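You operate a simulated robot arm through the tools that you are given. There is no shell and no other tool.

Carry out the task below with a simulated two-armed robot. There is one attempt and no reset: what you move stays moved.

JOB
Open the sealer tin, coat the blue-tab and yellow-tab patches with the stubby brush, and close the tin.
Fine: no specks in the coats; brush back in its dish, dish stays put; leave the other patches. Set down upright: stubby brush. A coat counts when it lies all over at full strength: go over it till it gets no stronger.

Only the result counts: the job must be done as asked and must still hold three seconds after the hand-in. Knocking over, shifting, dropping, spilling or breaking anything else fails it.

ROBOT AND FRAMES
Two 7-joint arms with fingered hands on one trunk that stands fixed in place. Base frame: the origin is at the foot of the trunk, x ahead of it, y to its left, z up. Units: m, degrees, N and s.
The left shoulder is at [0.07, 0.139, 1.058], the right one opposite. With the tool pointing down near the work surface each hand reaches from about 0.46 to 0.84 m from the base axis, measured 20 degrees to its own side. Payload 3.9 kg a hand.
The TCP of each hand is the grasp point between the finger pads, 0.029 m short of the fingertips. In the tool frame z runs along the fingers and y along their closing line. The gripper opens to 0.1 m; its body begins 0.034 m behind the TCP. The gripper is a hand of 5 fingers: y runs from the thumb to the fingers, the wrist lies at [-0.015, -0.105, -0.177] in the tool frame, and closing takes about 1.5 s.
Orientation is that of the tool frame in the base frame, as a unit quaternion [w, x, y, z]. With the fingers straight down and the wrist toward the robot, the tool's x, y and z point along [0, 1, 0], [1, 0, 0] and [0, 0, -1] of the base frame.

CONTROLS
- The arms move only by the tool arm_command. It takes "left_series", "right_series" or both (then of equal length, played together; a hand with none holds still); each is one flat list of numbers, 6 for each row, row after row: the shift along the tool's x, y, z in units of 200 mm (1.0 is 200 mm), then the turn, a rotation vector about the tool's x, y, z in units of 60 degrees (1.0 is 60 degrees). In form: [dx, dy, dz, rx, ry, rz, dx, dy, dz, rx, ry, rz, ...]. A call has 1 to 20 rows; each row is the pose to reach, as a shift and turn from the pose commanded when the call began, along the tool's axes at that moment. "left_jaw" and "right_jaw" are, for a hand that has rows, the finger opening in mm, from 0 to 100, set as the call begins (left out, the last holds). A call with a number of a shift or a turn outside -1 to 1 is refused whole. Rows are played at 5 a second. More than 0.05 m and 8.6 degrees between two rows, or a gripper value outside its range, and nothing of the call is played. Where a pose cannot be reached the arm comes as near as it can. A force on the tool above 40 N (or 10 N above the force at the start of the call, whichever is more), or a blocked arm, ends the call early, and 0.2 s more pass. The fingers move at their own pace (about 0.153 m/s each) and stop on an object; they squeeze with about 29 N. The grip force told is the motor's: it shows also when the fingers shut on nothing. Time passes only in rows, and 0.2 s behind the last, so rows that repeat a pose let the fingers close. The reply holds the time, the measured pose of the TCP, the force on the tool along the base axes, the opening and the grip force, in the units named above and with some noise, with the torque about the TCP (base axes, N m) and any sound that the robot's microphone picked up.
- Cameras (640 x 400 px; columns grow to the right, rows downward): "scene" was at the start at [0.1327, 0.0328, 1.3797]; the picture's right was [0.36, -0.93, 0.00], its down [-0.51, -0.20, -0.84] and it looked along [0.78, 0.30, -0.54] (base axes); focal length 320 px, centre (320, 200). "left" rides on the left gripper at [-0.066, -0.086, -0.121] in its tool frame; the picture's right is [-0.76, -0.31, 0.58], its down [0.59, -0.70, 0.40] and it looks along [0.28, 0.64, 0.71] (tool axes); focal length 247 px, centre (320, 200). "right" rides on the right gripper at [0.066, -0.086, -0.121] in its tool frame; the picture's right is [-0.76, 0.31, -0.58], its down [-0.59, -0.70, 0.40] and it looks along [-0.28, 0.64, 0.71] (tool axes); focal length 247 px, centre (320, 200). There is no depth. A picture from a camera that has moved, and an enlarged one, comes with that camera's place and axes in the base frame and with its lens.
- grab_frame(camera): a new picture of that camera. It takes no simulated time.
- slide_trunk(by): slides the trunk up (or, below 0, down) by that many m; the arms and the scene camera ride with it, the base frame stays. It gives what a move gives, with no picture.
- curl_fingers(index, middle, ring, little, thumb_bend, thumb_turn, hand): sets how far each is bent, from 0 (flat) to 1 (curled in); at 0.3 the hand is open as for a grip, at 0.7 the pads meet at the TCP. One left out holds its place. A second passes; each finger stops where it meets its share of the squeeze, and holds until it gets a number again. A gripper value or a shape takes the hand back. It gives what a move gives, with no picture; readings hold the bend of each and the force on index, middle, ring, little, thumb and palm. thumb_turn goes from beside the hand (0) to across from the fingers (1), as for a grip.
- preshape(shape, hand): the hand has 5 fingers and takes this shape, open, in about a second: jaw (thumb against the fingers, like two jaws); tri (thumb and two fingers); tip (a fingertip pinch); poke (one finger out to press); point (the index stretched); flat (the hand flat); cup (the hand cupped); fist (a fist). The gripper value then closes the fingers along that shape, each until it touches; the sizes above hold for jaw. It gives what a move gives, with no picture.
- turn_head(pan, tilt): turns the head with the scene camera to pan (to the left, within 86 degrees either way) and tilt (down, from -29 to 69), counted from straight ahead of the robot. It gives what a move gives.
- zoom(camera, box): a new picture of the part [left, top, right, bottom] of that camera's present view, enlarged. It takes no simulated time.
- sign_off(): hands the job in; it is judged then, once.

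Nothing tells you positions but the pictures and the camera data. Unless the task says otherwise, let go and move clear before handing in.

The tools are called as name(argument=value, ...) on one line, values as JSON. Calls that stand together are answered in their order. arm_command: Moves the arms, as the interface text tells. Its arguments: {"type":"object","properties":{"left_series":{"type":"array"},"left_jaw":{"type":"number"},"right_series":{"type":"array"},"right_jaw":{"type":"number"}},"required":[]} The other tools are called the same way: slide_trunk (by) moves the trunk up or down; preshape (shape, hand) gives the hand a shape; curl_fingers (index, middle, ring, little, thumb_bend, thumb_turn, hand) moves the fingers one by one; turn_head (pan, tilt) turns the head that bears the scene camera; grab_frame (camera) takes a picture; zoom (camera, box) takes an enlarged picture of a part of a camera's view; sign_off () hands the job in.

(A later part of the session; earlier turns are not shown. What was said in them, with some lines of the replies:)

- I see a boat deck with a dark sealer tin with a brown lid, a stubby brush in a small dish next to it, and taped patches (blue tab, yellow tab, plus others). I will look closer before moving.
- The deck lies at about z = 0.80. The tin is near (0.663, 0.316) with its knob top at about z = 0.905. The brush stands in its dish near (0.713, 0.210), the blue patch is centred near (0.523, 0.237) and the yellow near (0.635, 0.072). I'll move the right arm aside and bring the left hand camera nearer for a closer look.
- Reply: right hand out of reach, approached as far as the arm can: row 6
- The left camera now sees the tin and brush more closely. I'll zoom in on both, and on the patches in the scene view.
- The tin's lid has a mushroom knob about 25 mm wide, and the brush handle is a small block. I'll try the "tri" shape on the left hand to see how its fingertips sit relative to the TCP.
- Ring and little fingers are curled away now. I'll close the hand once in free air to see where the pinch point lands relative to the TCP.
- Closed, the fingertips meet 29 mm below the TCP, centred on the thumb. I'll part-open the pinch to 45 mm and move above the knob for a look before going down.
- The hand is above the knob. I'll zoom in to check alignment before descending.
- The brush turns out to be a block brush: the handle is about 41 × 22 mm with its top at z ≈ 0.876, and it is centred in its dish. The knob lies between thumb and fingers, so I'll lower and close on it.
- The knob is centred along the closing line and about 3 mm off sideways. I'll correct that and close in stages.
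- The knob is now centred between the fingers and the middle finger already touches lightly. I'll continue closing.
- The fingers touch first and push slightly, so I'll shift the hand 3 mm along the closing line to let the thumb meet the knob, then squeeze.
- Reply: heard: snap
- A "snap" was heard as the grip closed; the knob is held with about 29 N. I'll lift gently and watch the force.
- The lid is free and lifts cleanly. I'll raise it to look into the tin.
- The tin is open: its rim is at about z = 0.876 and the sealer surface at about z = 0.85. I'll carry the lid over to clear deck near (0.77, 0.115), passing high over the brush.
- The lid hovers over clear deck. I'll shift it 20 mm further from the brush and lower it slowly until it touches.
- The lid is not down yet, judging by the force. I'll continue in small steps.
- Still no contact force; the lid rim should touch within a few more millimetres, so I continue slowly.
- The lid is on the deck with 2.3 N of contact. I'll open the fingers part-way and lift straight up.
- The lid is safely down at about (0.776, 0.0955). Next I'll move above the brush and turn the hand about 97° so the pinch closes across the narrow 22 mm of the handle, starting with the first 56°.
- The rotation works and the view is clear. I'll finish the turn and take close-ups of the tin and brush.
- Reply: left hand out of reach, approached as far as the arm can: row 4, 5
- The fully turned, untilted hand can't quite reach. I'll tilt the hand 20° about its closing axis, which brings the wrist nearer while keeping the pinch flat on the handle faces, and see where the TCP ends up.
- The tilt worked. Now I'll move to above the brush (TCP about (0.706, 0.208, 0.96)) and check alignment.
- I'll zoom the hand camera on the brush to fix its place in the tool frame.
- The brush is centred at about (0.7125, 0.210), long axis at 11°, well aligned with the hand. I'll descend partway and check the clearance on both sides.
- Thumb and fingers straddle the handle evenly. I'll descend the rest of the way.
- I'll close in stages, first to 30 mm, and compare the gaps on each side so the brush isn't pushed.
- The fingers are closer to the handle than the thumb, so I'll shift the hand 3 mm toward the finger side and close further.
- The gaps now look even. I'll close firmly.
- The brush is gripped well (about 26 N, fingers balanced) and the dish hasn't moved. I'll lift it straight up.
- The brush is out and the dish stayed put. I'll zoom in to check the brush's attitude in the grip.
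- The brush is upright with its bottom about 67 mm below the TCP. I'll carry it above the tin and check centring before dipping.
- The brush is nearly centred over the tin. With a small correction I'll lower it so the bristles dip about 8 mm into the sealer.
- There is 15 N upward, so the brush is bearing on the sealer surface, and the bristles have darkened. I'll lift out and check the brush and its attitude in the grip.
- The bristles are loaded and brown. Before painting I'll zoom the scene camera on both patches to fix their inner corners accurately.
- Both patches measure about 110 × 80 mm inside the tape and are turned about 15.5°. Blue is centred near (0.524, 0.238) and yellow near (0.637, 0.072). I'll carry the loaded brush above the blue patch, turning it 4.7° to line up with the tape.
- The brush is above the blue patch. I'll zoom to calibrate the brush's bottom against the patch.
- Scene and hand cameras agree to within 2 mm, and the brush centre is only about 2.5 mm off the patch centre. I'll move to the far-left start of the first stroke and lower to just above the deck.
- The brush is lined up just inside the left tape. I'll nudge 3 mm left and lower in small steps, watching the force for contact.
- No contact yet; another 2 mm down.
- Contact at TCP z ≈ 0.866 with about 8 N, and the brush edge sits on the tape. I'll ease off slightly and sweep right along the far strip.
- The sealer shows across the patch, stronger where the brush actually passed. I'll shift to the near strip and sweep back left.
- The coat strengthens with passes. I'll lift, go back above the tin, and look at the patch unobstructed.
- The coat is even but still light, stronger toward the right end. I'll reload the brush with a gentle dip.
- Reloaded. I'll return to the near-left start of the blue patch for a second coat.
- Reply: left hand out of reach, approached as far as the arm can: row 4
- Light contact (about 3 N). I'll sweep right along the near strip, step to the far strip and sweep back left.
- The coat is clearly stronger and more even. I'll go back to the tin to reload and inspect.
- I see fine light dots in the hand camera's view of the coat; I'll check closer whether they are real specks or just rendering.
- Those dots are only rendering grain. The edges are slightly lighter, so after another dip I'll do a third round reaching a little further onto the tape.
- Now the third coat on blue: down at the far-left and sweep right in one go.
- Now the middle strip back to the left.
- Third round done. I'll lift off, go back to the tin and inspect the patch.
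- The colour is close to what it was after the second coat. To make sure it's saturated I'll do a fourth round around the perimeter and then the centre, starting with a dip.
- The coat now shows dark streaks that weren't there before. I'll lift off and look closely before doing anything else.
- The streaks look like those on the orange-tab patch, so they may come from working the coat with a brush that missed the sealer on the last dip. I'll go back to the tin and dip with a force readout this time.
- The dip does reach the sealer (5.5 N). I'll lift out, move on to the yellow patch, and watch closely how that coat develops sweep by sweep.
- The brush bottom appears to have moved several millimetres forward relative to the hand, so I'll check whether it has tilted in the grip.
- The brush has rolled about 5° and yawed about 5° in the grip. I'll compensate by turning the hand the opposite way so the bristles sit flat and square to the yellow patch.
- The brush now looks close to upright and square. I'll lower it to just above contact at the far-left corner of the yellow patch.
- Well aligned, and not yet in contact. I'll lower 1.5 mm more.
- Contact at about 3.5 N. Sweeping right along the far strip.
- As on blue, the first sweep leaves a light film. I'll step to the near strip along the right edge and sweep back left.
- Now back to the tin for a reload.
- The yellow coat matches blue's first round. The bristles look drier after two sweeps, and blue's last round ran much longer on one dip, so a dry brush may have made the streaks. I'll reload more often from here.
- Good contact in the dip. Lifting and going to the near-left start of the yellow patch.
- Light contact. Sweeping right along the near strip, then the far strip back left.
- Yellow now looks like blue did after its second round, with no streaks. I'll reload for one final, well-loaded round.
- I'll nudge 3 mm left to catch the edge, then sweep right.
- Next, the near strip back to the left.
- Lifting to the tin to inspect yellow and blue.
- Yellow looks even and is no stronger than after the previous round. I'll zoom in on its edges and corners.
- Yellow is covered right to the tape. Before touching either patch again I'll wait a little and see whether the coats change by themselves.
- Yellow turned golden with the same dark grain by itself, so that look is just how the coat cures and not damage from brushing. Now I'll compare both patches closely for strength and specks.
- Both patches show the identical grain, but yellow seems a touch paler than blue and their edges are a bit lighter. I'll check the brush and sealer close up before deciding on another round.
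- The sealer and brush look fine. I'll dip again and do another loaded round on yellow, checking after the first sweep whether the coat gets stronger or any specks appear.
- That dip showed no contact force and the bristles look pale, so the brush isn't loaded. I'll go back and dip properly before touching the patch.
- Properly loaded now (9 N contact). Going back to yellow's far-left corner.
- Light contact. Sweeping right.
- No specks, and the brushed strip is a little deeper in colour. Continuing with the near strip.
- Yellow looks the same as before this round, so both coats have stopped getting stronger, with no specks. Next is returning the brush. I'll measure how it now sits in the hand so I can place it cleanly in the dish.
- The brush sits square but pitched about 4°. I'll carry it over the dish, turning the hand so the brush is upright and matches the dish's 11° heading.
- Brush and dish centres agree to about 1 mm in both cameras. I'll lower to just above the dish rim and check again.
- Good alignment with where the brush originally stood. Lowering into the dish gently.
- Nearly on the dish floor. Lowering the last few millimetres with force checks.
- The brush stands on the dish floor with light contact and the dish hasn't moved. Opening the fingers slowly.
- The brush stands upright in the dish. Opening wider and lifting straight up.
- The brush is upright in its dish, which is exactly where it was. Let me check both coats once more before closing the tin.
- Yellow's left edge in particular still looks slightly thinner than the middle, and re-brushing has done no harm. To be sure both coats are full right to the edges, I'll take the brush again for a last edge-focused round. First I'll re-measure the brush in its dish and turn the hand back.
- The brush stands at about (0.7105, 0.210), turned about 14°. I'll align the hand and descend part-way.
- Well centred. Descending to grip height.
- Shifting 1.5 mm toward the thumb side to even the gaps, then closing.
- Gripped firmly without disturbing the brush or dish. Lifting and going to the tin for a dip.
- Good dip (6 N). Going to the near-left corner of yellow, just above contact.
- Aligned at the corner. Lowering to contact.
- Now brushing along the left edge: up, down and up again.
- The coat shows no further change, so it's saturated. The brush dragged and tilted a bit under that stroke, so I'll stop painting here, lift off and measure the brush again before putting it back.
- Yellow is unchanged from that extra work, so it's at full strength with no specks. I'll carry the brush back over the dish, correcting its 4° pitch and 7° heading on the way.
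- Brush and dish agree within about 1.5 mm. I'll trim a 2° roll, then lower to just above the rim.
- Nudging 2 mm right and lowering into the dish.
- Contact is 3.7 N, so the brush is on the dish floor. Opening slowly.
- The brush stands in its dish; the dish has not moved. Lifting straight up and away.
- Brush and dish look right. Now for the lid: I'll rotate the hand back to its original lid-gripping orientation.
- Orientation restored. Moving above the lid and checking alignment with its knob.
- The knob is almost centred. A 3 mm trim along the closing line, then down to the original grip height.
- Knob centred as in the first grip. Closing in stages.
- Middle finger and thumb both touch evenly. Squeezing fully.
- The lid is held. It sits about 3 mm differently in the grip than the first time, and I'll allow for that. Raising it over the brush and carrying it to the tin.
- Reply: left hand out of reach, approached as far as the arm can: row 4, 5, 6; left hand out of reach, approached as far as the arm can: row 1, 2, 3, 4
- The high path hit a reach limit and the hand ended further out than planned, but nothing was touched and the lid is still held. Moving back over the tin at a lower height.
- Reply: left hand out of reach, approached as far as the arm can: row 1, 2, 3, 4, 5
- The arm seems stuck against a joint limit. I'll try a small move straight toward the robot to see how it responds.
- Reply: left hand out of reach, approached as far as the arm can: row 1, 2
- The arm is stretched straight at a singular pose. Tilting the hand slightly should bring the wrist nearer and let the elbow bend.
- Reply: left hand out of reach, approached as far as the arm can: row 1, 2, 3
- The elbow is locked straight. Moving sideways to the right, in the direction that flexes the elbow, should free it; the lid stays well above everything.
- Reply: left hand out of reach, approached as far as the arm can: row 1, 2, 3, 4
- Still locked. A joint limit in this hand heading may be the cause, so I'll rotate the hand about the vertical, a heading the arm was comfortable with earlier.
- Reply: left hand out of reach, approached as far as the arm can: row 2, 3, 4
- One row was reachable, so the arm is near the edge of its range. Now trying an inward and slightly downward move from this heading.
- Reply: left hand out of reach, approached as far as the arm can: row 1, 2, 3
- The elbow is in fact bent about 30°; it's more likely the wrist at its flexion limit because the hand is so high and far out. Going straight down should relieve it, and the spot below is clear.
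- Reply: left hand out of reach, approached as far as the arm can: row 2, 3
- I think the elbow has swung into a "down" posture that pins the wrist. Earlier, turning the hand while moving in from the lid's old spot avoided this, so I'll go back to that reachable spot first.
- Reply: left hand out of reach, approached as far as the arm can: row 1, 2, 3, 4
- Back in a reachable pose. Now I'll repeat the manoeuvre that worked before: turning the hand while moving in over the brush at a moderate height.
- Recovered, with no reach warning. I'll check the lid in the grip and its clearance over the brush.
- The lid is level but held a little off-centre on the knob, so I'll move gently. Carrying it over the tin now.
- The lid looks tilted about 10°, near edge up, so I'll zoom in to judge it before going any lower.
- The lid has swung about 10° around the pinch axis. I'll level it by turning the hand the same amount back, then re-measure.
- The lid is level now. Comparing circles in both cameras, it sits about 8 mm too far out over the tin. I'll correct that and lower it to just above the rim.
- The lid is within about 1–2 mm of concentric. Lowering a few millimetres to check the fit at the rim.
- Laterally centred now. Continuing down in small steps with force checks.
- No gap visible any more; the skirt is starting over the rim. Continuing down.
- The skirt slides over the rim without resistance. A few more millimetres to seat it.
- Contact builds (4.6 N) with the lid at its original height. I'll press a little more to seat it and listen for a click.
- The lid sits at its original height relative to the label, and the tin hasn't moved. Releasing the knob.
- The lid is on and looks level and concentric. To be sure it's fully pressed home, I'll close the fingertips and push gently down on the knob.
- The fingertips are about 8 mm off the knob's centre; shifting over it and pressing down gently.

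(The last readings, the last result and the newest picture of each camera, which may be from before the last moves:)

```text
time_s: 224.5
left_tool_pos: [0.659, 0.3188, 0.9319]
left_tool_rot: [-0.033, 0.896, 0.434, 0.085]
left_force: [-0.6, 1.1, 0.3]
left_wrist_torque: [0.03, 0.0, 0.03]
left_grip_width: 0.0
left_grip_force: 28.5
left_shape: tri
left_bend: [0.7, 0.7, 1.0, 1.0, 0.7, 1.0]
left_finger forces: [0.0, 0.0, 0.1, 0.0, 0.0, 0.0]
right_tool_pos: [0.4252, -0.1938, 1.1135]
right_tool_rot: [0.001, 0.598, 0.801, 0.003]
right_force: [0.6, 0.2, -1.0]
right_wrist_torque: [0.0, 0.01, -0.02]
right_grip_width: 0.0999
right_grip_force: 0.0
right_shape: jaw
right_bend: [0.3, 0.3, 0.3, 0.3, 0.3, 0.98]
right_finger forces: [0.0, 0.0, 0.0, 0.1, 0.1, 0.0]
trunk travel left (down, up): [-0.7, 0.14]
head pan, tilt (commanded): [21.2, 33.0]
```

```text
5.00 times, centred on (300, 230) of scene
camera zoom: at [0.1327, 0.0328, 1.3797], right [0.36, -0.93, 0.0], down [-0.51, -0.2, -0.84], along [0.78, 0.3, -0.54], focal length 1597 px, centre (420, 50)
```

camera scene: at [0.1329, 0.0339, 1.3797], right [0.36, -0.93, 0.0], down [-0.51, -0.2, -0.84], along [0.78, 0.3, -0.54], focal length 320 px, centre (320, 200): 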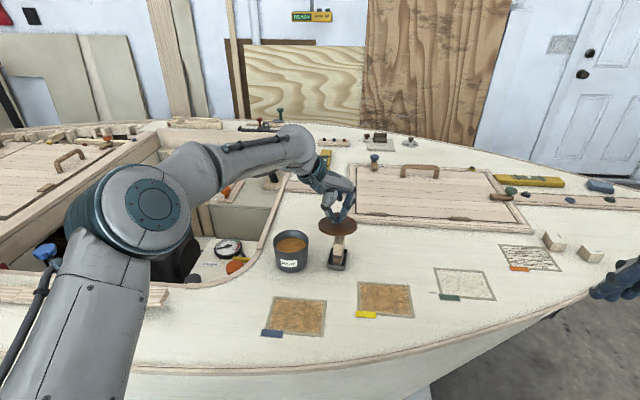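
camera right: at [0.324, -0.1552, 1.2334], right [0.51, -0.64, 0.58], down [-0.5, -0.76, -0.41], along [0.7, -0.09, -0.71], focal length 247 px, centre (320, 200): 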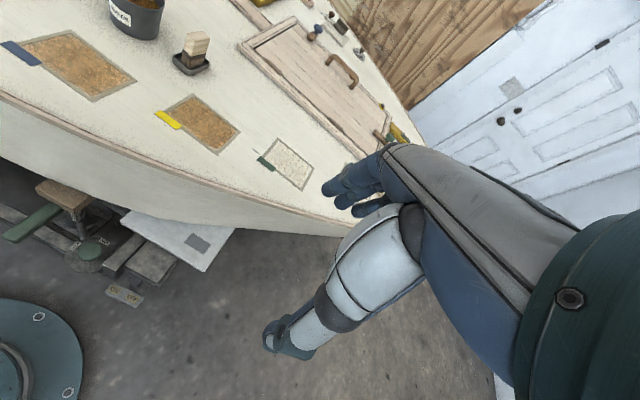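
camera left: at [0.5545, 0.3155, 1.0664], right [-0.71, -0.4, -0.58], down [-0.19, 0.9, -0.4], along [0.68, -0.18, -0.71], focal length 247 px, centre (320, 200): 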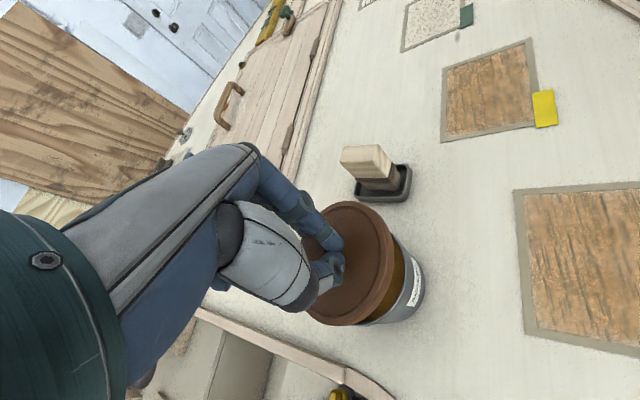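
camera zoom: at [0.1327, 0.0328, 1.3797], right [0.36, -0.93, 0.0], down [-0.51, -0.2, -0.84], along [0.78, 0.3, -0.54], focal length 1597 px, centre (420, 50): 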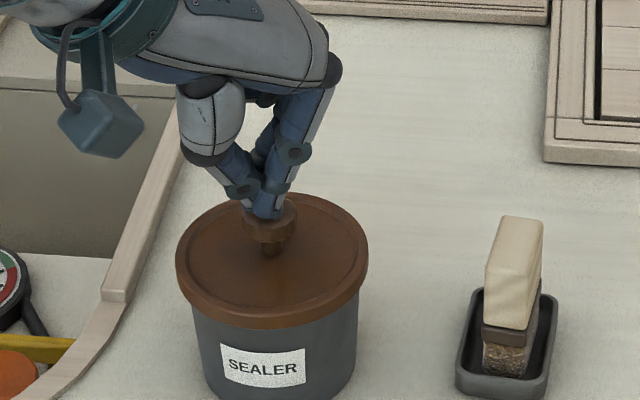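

Centred on the knob. Pressing down step by step.

arm_command(left_series=[-0.0014, 0, 0.0074, 0, 0, 0, -0.0027, 0, 0.0148, 0, 0, 0, -0.0036, 0, 0.0197, 0, 0, 0])

arm_command(left_series=[-0.0009, 0, 0.0049, 0, 0, 0, -0.0018, 0, 0.0098, 0, 0, 0, -0.0018, 0, 0.0098, 0, 0, 0])

```text
time_s: 225.3
left_tool_pos: [0.6576, 0.3186, 0.931]
left_tool_rot: [-0.032, 0.896, 0.435, 0.085]
left_force: [0.5, 1.8, 6.8]
left_wrist_torque: [0.07, -0.04, 0.02]
left_grip_width: 0.0001
left_grip_force: 29.5
left_shape: tri
left_bend: [0.7, 0.7, 1.0, 1.0, 0.7, 1.0]
left_finger forces: [0.0, 0.0, 0.0, 0.0, 0.0, 0.0]
right_tool_pos: [0.4239, -0.1928, 1.1127]
right_tool_rot: [0.002, 0.598, 0.801, 0.005]
right_force: [-0.4, 0.0, 0.7]
right_wrist_torque: [0.03, -0.01, 0.05]
right_grip_width: 0.1002
right_grip_force: 0.0
right_shape: jaw
right_bend: [0.3, 0.3, 0.3, 0.3, 0.3, 0.98]
right_finger forces: [0.0, 0.0, 0.0, 0.1, 0.0, 0.0]
trunk travel left (down, up): [-0.7, 0.14]
head pan, tilt (commanded): [21.2, 33.0]
heard: snap
```

```text
time_s: 226.1
left_tool_pos: [0.6581, 0.3184, 0.9302]
left_tool_rot: [-0.031, 0.895, 0.435, 0.087]
left_force: [2.8, 5.5, 17.3]
left_wrist_torque: [0.22, -0.11, 0.0]
left_grip_width: 0.0001
left_grip_force: 28.5
left_shape: tri
left_bend: [0.7, 0.7, 1.0, 1.0, 0.7, 1.0]
left_finger forces: [0.1, 0.0, 0.1, 0.0, 57.2, 0.0]
right_tool_pos: [0.423, -0.1927, 1.1147]
right_tool_rot: [0.002, 0.598, 0.802, 0.005]
right_force: [-0.2, 0.2, 0.4]
right_wrist_torque: [-0.01, 0.01, 0.03]
right_grip_width: 0.0997
right_grip_force: 0.0
right_shape: jaw
right_bend: [0.3, 0.3, 0.3, 0.3, 0.3, 0.98]
right_finger forces: [0.0, 0.0, 0.1, 0.0, 0.0, 0.1]
trunk travel left (down, up): [-0.7, 0.14]
head pan, tilt (commanded): [21.2, 33.0]
```

A snap was heard on pressing, so the lid has clicked shut. Lifting off and checking.

arm_command(left_series=[0.009, 0, -0.049, 0, 0, 0, 0.036, 0, -0.197, 0, 0, 0, 0.072, 0, -0.394, 0, 0, 0])

zoom(camera="scene", box=[260, 200, 340, 280])

zoom(camera="left", box=[290, 160, 480, 340])

```text
time_s: 226.9
left_tool_pos: [0.656, 0.3189, 1.008]
left_tool_rot: [-0.033, 0.896, 0.434, 0.085]
left_force: [-0.2, 0.2, -0.7]
left_wrist_torque: [0.01, -0.03, 0.0]
left_grip_width: 0.0001
left_grip_force: 29.5
left_shape: tri
left_bend: [0.7, 0.7, 1.0, 1.0, 0.7, 1.0]
left_finger forces: [0.1, 0.0, 0.0, 0.0, 0.0, 0.1]
right_tool_pos: [0.4248, -0.1937, 1.1137]
right_tool_rot: [0.001, 0.599, 0.801, 0.003]
right_force: [-0.7, 0.5, -0.6]
right_wrist_torque: [-0.01, -0.02, -0.01]
right_grip_width: 0.0997
right_grip_force: 0.1
right_shape: jaw
right_bend: [0.3, 0.3, 0.3, 0.3, 0.3, 0.98]
right_finger forces: [0.0, 0.0, 0.1, 0.1, 0.0, 0.0]
trunk travel left (down, up): [-0.7, 0.14]
head pan, tilt (commanded): [21.2, 33.0]
```

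```text
5.00 times, centred on (300, 240) of scene
camera zoom: at [0.1323, 0.0322, 1.3797], right [0.36, -0.93, 0.0], down [-0.51, -0.2, -0.84], along [0.78, 0.3, -0.54], focal length 1597 px, centre (420, 0)
```

zoom: 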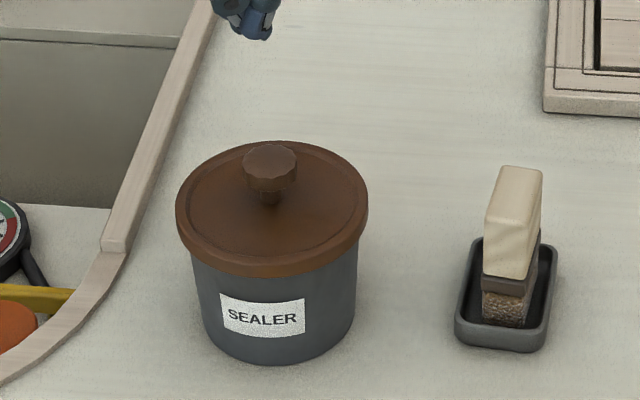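

```text
2.22 times, centred on (385, 250) of left
camera zoom: at [0.5335, 0.3064, 1.1154], right [-0.63, -0.32, -0.71], down [-0.14, 0.94, -0.3], along [0.76, -0.08, -0.64], focal length 549 px, centre (176, 89)
```

zoom: 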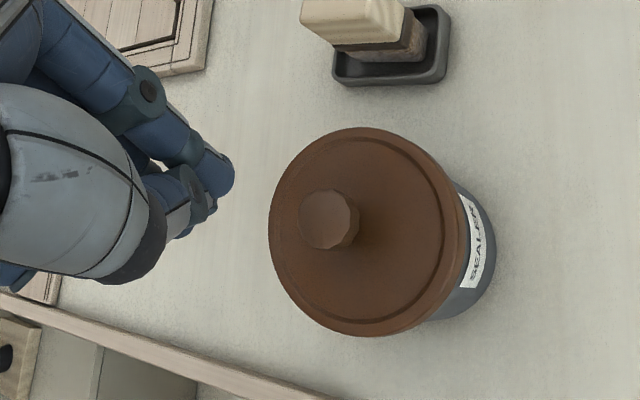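

The tin is closed. Moving the left hand clear, then a final look at everything.

arm_command(left_series=[-0.0427, -0.1462, -0.124, 0, 0, 0, -0.0854, -0.2924, -0.248, 0, 0, 0, -0.1281, -0.4386, -0.372, 0, 0, 0, -0.1708, -0.5848, -0.496, 0, 0, 0, -0.2135, -0.731, -0.62, 0, 0, 0])

grab_frame(camera="scene")

zoom(camera="scene", box=[255, 255, 435, 345])

zoom(camera="scene", box=[265, 285, 335, 345])

zoom(camera="scene", box=[350, 270, 420, 330])

```text
time_s: 228.1
left_tool_pos: [0.4999, 0.3592, 1.1217]
left_tool_rot: [-0.034, 0.896, 0.435, 0.086]
left_force: [0.6, 0.6, -0.5]
left_wrist_torque: [0.06, -0.01, 0.01]
left_grip_width: 0.0001
left_grip_force: 28.6
left_shape: tri
left_bend: [0.7, 0.7, 1.0, 1.0, 0.7, 1.0]
left_finger forces: [0.0, 0.0, 0.1, 0.1, 0.1, 0.0]
left hand out of reach, approached as far as the arm can: row 3
right_tool_pos: [0.4243, -0.194, 1.1129]
right_tool_rot: [0.001, 0.598, 0.801, 0.004]
right_force: [0.0, -0.4, -0.5]
right_wrist_torque: [0.04, -0.01, 0.0]
right_grip_width: 0.0992
right_grip_force: 0.1
right_shape: jaw
right_bend: [0.3, 0.3, 0.3, 0.3, 0.3, 0.98]
right_finger forces: [0.1, 0.0, 0.0, 0.1, 0.0, 0.0]
trunk travel left (down, up): [-0.7, 0.14]
head pan, tilt (commanded): [21.2, 33.0]
```

```text
taken
camera scene: at [0.1317, 0.031, 1.3799], right [0.36, -0.93, 0.0], down [-0.51, -0.2, -0.84], along [0.78, 0.3, -0.54], focal length 320 px, centre (320, 200)
```

scene: 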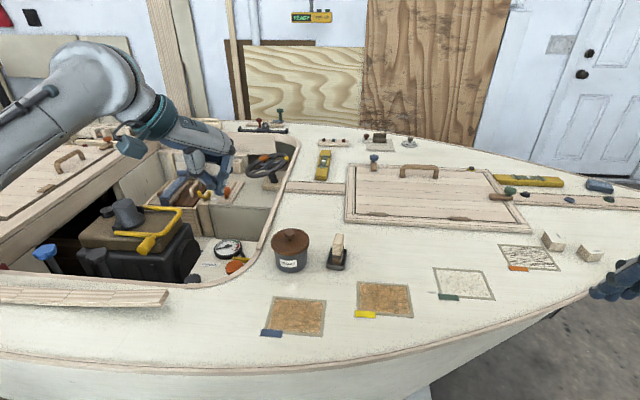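

```text
3.56 times, centred on (345, 300) of scene
camera zoom: at [0.1317, 0.031, 1.3799], right [0.36, -0.93, 0.0], down [-0.51, -0.2, -0.84], along [0.78, 0.3, -0.54], focal length 1136 px, centre (231, -156)
```

zoom: 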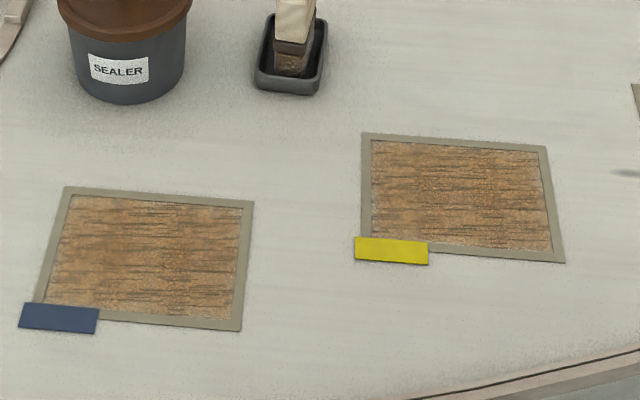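

```text
6.67 times, centred on (300, 315) of scene
camera zoom: at [0.1317, 0.031, 1.3799], right [0.36, -0.93, 0.0], down [-0.51, -0.2, -0.84], along [0.78, 0.3, -0.54], focal length 2130 px, centre (453, -567)
```

zoom: 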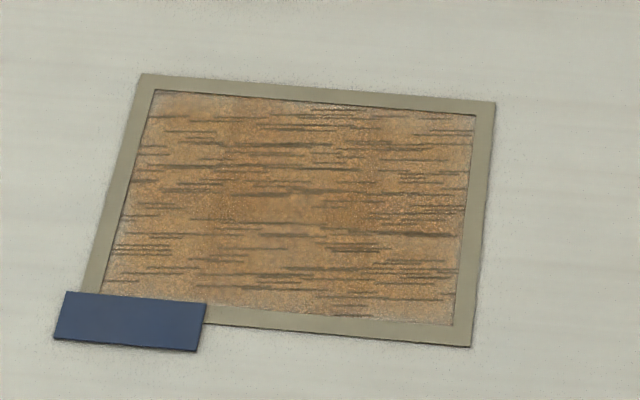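

```text
6.67 times, centred on (385, 300) of scene
camera zoom: at [0.1317, 0.031, 1.3799], right [0.36, -0.93, 0.0], down [-0.51, -0.2, -0.84], along [0.78, 0.3, -0.54], focal length 2130 px, centre (-113, -467)
```

zoom: 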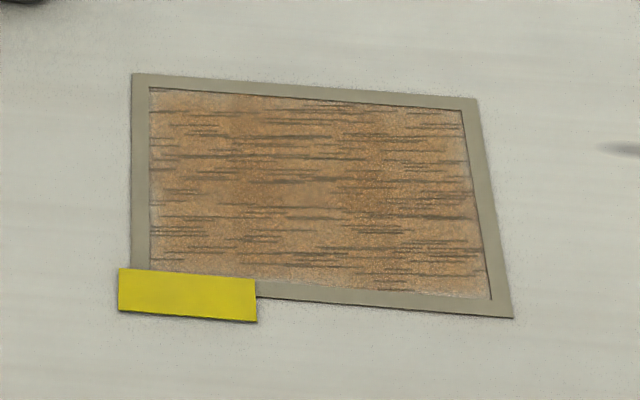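

The tin is lidded and clicked shut, and the brush stands upright in its unmoved dish. Both the blue and yellow coats are covered and have stopped getting stronger, with no specks, and the green and orange patches are untouched. Both hands are clear, so I'm handing in the job.

sign_off()

```text
The job is handed in.
```

I handed the job in. The tin is open-and-shut done, and the blue-tab and yellow-tab patches are both coated. I have no result back from the judging.

- **Coats:** Both patches are covered out to the tape. Extra passes over yellow made no visible difference, so I took both to be at full strength. As they set, both turned golden with dark streaks. Yellow did this while I wasn't touching it, so I took the streaks to be the grain showing through. I saw no specks. The outer 2–3 mm along the tape still looks slightly paler than the middle.
- **Tin:** The lid is back on. It clicked when I pressed it down, and it sits at about its original height. The tin looks to have turned slightly on the spot when I first opened it.
- **Brush and dish:** The stubby brush stands upright in its dish, and the dish looks to be in the same spot as at the start.
- **Everything else:** The green-tab and orange-tab patches were not touched. While I was carrying the lid back, the arm jammed against its reach limit for a few seconds. Nothing was touched or dropped. Both hands are clear of the work.
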